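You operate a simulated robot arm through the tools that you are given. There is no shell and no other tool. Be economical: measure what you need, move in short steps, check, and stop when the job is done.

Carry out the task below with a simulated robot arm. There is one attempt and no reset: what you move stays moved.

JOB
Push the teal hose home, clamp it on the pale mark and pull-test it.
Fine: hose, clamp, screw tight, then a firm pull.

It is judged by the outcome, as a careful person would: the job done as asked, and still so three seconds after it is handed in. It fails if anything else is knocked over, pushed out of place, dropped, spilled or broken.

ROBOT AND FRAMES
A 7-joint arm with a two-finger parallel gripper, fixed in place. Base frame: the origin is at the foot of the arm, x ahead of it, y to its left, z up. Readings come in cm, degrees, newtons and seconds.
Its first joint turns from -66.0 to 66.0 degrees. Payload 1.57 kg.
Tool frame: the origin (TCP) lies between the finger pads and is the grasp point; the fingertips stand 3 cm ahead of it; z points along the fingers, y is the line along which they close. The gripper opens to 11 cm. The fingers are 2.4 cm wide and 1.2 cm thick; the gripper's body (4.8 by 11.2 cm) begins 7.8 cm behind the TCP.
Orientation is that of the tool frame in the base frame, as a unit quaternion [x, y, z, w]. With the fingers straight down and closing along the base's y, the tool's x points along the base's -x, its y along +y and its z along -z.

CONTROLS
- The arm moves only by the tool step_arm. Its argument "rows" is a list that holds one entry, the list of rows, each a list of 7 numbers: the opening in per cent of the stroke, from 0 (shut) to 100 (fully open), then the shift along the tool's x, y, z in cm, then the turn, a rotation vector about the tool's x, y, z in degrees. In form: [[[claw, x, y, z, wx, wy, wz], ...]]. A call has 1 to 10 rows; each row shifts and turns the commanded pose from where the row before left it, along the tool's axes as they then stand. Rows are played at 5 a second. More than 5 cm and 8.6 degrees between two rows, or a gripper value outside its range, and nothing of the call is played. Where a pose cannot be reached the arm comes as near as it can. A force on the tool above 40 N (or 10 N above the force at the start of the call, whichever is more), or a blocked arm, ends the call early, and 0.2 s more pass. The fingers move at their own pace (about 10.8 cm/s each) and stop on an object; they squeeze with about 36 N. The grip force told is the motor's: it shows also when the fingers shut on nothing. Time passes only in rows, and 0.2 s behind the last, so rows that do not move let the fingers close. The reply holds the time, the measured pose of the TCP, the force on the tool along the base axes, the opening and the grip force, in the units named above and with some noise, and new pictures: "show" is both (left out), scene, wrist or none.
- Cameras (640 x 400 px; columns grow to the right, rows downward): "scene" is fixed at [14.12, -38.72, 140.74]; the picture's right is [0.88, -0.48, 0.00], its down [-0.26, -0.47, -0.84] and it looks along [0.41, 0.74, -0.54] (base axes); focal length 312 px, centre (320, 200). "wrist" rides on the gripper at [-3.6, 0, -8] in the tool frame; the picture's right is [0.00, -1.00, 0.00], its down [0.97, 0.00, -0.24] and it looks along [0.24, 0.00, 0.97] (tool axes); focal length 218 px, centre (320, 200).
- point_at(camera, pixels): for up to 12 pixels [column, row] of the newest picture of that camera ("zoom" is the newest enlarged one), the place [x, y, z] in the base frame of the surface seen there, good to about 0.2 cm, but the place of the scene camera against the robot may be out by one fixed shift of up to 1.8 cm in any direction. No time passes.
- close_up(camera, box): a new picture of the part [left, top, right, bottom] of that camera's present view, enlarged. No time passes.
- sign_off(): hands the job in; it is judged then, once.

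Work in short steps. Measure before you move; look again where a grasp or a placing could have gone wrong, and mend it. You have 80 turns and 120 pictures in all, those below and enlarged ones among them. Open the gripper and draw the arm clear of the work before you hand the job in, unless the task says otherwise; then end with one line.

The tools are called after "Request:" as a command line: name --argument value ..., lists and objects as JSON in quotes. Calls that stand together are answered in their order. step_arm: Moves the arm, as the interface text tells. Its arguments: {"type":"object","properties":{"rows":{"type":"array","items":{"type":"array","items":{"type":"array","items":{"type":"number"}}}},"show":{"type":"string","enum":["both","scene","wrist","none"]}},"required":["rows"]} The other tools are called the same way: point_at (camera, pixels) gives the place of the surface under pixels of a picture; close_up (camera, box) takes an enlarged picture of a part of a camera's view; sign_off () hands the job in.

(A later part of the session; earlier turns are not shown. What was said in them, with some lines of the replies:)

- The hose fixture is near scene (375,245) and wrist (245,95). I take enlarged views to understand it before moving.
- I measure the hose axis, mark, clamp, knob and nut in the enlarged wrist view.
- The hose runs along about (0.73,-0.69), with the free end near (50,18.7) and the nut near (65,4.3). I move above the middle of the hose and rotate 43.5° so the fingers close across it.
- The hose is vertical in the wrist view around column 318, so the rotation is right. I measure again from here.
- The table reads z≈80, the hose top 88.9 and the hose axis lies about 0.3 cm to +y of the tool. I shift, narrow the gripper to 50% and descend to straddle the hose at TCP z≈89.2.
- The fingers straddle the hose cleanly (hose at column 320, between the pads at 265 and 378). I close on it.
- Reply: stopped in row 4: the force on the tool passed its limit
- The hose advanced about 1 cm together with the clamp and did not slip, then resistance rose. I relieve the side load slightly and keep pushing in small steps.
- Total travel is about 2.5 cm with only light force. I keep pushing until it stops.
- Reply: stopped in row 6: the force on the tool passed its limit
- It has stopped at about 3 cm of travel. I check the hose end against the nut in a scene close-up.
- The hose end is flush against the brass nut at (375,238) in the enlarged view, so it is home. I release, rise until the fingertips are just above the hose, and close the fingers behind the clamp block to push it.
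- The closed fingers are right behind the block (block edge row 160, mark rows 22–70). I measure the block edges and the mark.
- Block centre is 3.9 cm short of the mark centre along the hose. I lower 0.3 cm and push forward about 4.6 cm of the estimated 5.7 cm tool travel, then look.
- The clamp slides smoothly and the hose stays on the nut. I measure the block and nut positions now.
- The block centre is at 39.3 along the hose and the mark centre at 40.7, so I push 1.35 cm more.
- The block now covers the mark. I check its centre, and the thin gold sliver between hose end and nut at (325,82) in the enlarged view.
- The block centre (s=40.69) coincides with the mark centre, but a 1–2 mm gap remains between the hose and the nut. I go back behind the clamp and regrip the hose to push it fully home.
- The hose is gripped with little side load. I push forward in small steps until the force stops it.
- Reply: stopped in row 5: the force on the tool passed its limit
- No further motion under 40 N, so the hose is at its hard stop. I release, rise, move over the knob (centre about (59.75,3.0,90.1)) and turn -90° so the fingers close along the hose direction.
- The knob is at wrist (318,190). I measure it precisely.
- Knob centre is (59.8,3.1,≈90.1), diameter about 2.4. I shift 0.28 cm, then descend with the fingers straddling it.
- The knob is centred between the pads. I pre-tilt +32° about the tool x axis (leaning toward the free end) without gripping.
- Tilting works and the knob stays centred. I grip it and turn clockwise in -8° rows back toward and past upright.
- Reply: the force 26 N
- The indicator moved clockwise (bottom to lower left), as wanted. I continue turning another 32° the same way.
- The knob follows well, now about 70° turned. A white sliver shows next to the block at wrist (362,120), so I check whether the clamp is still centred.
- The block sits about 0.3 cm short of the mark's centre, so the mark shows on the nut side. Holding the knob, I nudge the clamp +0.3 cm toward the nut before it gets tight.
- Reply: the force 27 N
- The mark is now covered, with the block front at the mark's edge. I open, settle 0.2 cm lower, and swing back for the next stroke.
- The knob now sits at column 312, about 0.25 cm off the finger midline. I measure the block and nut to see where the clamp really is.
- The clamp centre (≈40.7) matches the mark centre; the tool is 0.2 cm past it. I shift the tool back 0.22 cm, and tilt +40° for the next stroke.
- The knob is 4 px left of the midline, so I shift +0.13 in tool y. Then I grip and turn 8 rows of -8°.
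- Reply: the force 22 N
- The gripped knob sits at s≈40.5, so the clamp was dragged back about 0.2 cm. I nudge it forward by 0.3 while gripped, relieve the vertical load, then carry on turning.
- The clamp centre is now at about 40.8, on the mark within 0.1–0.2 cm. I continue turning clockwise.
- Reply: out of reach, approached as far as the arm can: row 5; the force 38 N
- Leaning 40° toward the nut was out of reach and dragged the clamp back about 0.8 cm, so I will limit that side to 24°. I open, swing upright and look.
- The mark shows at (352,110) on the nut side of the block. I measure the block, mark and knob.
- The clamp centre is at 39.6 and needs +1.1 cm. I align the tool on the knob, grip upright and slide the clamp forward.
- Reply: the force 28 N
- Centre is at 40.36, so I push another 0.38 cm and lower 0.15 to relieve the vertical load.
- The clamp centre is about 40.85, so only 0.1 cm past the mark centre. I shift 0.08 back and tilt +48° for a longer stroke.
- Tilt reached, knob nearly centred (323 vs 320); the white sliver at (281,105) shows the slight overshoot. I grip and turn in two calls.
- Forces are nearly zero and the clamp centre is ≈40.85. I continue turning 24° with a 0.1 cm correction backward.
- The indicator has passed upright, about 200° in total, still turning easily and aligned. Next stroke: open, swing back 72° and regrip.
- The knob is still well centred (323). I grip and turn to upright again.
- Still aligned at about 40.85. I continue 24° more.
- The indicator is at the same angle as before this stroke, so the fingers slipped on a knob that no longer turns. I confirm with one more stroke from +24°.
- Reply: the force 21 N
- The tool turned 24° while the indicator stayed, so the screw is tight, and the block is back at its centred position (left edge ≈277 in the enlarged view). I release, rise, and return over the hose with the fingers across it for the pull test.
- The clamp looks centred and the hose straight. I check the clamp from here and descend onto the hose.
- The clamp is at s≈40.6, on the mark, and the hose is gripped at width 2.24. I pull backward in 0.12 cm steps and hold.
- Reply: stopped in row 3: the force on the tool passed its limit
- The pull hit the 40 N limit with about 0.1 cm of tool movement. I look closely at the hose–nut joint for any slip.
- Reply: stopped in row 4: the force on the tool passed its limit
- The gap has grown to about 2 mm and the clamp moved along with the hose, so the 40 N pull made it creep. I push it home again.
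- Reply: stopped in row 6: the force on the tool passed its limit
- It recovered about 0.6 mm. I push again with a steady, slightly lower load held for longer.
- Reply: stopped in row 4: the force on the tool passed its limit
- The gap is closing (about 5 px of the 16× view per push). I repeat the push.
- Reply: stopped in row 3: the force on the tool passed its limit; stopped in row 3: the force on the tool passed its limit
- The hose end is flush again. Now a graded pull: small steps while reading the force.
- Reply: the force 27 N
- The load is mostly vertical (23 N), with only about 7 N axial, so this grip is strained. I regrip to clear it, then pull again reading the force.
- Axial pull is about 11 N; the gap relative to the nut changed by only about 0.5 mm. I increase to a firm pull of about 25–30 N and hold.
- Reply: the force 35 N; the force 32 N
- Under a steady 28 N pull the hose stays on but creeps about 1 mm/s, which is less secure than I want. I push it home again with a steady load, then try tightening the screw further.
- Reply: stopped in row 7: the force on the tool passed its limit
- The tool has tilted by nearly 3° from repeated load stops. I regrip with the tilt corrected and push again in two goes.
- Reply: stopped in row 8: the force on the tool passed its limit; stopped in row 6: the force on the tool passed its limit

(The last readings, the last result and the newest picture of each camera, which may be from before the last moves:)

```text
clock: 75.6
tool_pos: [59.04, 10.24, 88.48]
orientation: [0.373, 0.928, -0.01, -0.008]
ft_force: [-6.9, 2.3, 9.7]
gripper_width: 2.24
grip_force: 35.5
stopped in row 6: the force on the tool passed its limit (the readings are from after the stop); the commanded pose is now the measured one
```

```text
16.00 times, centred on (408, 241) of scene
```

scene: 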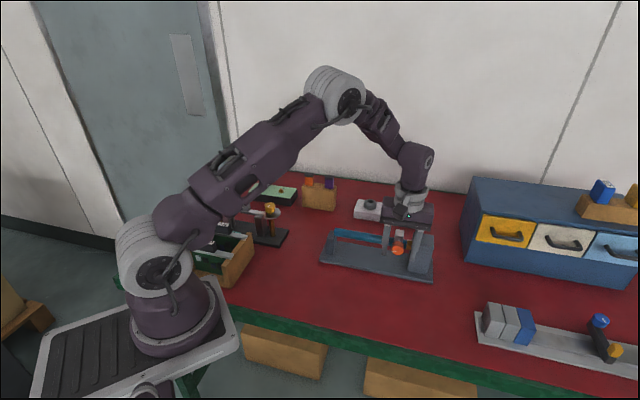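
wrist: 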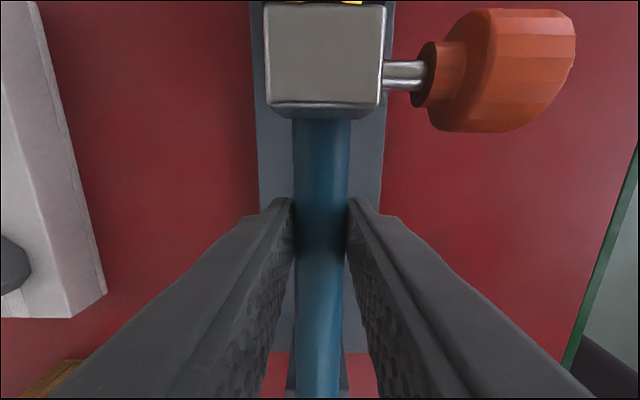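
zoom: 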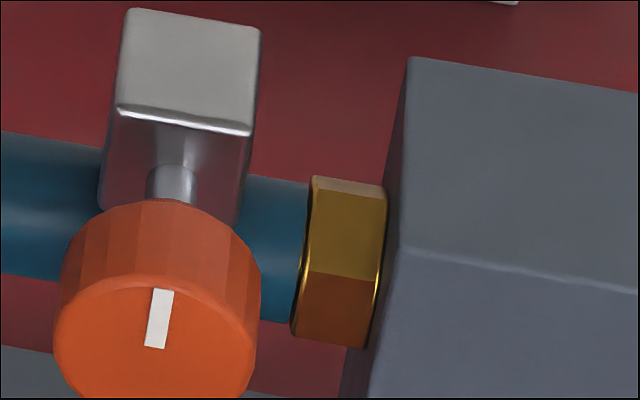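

The hose is flush again. I return to the knob to attempt more tightening: open, rise, move over, rotate -90°.

Request:
step_arm --rows '[[[50, 0, 0, 0, 0, 0, 0], [50, 0, 0, 0, 0, 0, 0], [50, 0, 0, -4, 0, 0, 0], [50, 0, 0, -4, 0, 0, 0], [50, 0, 0, -3, 0, 0, 0], [50, -2.78, -2.37, 0, 0, 0, 0], [50, -2.78, -2.37, 0, 0, 0, 0], [50, 0, 0, 0, 0, 0, -5]]]' --show "none"

Request:
step_arm --rows '[[[50, 0, 0, 0, 0, 0, -8.5], [50, 0, 0, 0, 0, 0, -8.5], [50, 0, 0, 0, 0, 0, -8.5], [50, 0, 0, 0, 0, 0, -8.5], [50, 0, 0, 0, 0, 0, -8.5], [50, 0, 0, 0, 0, 0, -8.5], [50, 0, 0, 0, 0, 0, -8.5], [50, 0, 0, 0, 0, 0, -8.5], [50, 0, 0, 0, 0, 0, -8.5], [50, 0, 0, 0, 0, 0, -8.5]]]' --show "wrist"

Request:
point_at --camera "wrist" --pixels '[[317, 130], [318, 190]]'

```text
clock: 77.4
tool_pos: [60.31, 2.81, 99.38]
orientation: [0.333, 0.943, -0.01, -0.007]
ft_force: [-0.9, -0.1, -0.1]
gripper_width: 5.48
grip_force: 0.0
```

```text
clock: 79.6
tool_pos: [60.15, 3.14, 99.59]
orientation: [-0.394, 0.919, -0.001, -0.013]
ft_force: [-0.4, -0.3, 0.0]
gripper_width: 5.5
grip_force: 0.0
```

wrist: 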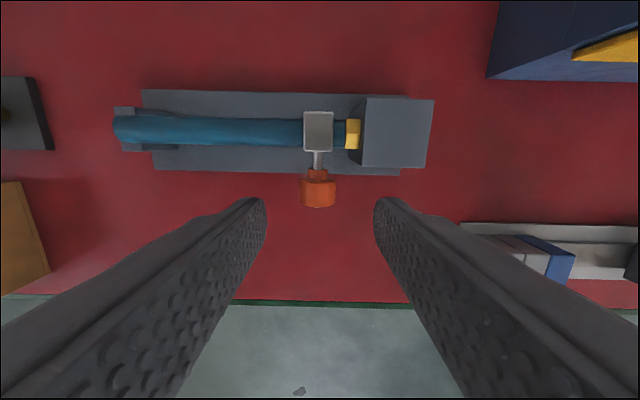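

```text
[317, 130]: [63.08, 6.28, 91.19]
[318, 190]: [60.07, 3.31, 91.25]
```

I lower over the knob (target (59.8,3.0,89.75)) and pre-tilt +32°.

Request:
step_arm --rows '[[[50, 0.38, 0.12, 3.5, 0, 0, 0], [50, 0, 0, 3.5, 0, 0, 0], [50, 0, 0, 2.8, 0, 0, 0], [50, 0, 0, 0, 0, 0, 0], [50, 0, 0, 0, 8, 0, 0], [50, 0, 0, 0, 8, 0, 0], [50, 0, 0, 0, 8, 0, 0], [50, 0, 0, 0, 8, 0, 0], [50, 0, 0, 0, 0, 0, 0]]]' --show "wrist"

```text
clock: 81.6
tool_pos: [59.59, 2.82, 89.76]
orientation: [-0.381, 0.883, -0.256, 0.096]
ft_force: [0.0, -0.3, 0.7]
gripper_width: 5.52
grip_force: 0.2
```

wrist: 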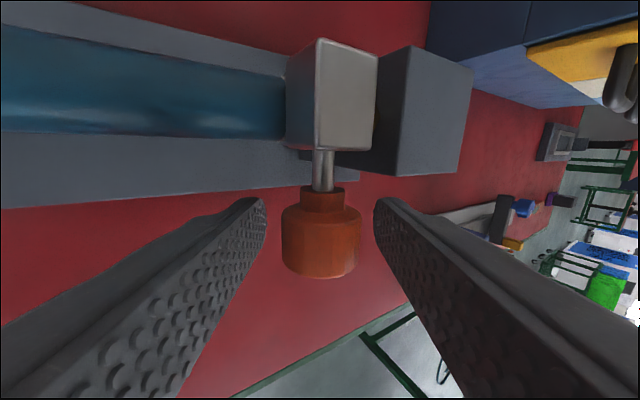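

The knob is centred at column 321. I grip, turn 56° clockwise slowly and compare the indicator.

Request:
step_arm --rows '[[[0, 0, 0, 0, 0, 0, 0], [0, 0, 0, 0, 0, 0, 0], [0, 0, 0, 0, 0, 0, 0], [0, 0, 0, 0, -5, 0, 0], [0, 0, 0, 0, -5, 0, 0], [0, 0, 0, 0, -5, 0, 0], [0, 0, 0, 0, -5, 0, 0], [0, 0, 0, 0, -5, 0, 0], [0, 0, 0, 0, -5, 0, 0], [0, 0, 0, 0, 0, 0, 0]]]' --show "none"

Request:
close_up --camera "scene" --box '[376, 225, 424, 255]'

Request:
step_arm --rows '[[[0, 0, 0, 0, -5, 0, 0], [0, 0, 0, 0, -5, 0, 0], [0, 0, 0, 0, -5, 0, 0], [0, 0, 0, 0, -5, 0, 0], [0, 0, 0, 0, -5, 0, 0], [0, 0, 0, 0, 0, 0, 0]]]' --show "none"

Request:
close_up --camera "scene" --box '[376, 225, 424, 255]'

```text
clock: 83.8
tool_pos: [59.59, 2.7, 89.93]
orientation: [-0.393, 0.92, -0.016, -0.005]
ft_force: [3.9, 10.3, -1.7]
gripper_width: 2.92
grip_force: 39.1
```

```text
13.33 times, centred on (400, 240) of scene
```

zoom: 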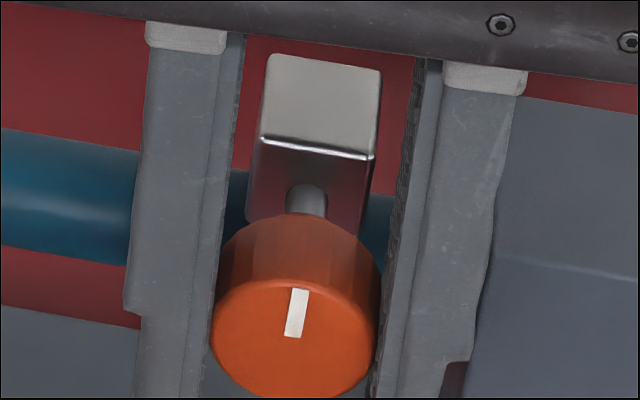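

```text
clock: 85.2
tool_pos: [59.47, 2.65, 89.87]
orientation: [-0.382, 0.901, 0.183, -0.092]
ft_force: [-3.7, -2.1, -1.5]
gripper_width: 2.89
grip_force: 38.6
```

```text
13.33 times, centred on (400, 240) of scene
```

zoom: 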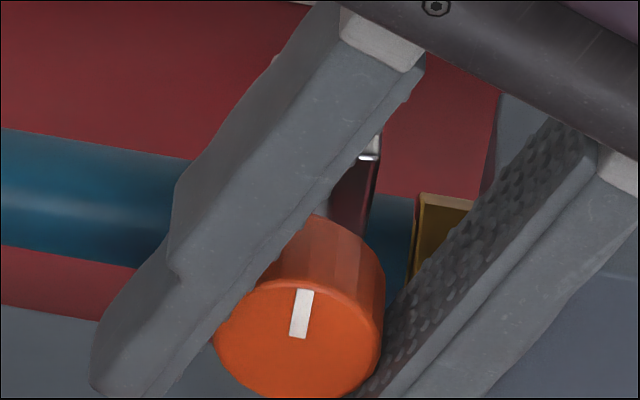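

The indicator does not move at all over a full 55° stroke, so the screw is at its hard stop: tight. I open, swing upright, and rise clear for the final check.

Request:
step_arm --rows '[[[50, 0, 0, 0, 0, 0, 0], [50, 0, 0, 0, 0, 0, 0], [50, 0, 0, 0, 8, 0, 0], [50, 0, 0, 0, 8, 0, 0], [50, 0, 0, 0, 8, 0, 0], [50, 0, 0, -4, 0, 0, 0], [50, 0, 0, -4, 0, 0, 0], [50, 0, 0, -4, 0, 0, 0], [50, 0, 0, -4, 0, 0, 0], [50, 0, 0, 0, 0, 0, 0]]]'

Request:
close_up --camera "scene" --box '[392, 231, 424, 251]'

Request:
close_up --camera "wrist" --box '[270, 90, 430, 215]'

```text
clock: 87.4
tool_pos: [59.77, 3.11, 105.73]
orientation: [-0.392, 0.92, -0.01, -0.01]
ft_force: [0.2, -0.4, 0.2]
gripper_width: 5.49
grip_force: 0.1
```

scene: 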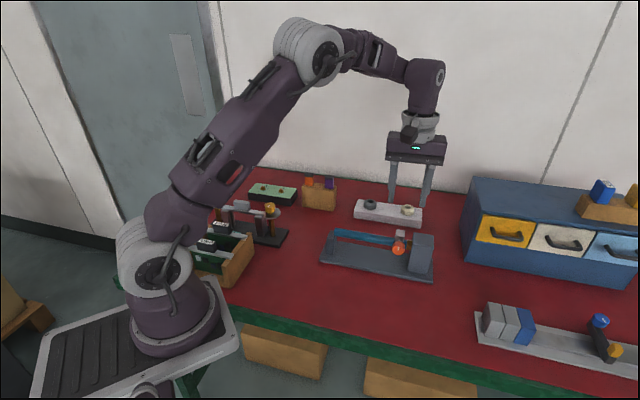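
wrist: 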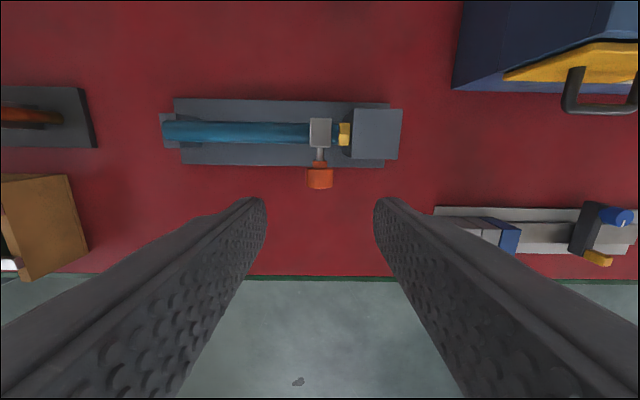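

```text
16.00 times, centred on (408, 241) of scene
```

zoom: 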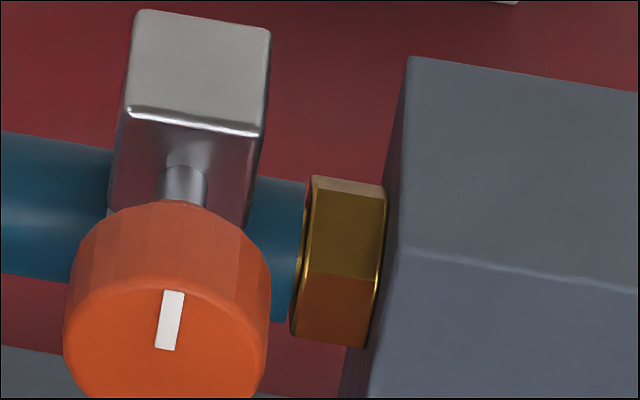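

```text
3.20 times, centred on (350, 152) of wrist
```

zoom: 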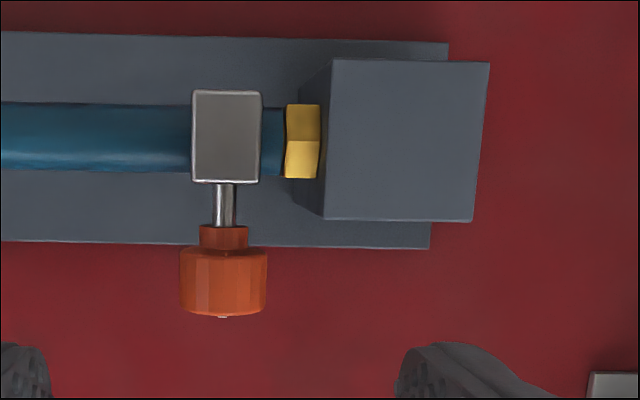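

Everything is standing and the hose is flush, but the block seems to have shifted slightly toward the nut. I measure it.

Request:
point_at --camera "wrist" --pixels '[[311, 130], [320, 130], [329, 130], [337, 133], [342, 128], [320, 178], [318, 132], [322, 128]]'

Request:
close_up --camera "scene" --box '[384, 231, 416, 251]'

```text
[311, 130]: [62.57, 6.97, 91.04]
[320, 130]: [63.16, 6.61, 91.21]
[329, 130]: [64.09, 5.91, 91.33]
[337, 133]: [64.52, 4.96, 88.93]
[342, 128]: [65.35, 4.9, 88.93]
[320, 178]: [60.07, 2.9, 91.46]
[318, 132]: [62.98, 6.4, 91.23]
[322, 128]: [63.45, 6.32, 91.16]
```

```text
16.00 times, centred on (400, 241) of scene
```

zoom: 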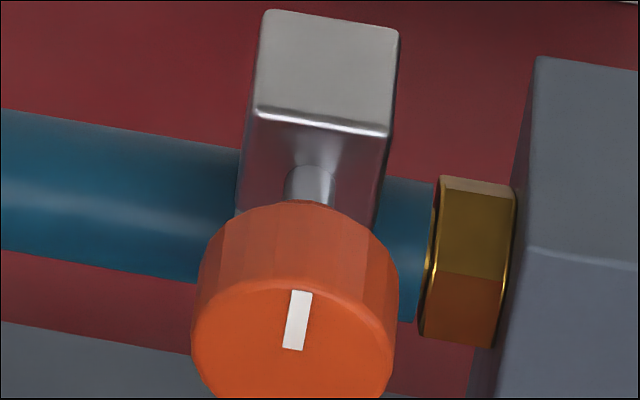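

The block centre is at about 40.9 against a mark centre of about 40.75, so it covers the mark. The hose is flush, the screw is at its stop, and nothing else has moved. I open fully and rise a little more before handing in.

Request:
step_arm --rows '[[[100, 0, 0, -4, 0, 0, 0], [100, 0, 0, -3, 0, 0, 0], [100, 0, 0, 0, 0, 0, 0]]]' --show "scene"

```text
clock: 88.2
tool_pos: [59.87, 3.55, 112.66]
orientation: [-0.392, 0.92, -0.01, -0.009]
ft_force: [0.7, 0.4, 0.0]
gripper_width: 11.01
grip_force: 0.2
```

scene: 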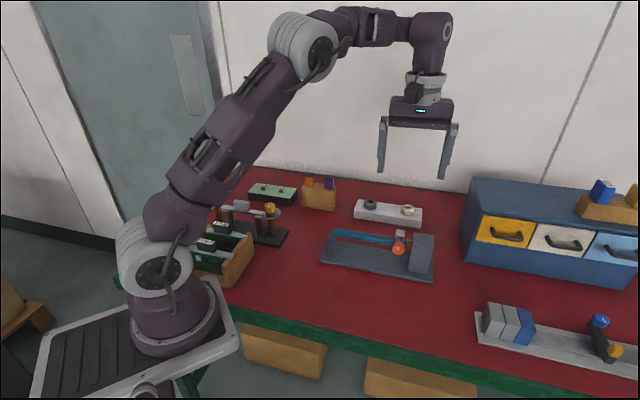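

The arm is clear and the bench is undisturbed, so I hand the job in.

Request:
sign_off

```text
The job is handed in.
```

The teal hose is home against the nut, with the clamp over the pale mark (about 1–2 mm towards the nut) and the screw tight to its stop. In the pull test the hose stayed on but was not rock-solid: it crept about 2 mm under roughly 28–40 N. I pushed it home again and confirmed the screw would turn no further, but did not pull again after that.
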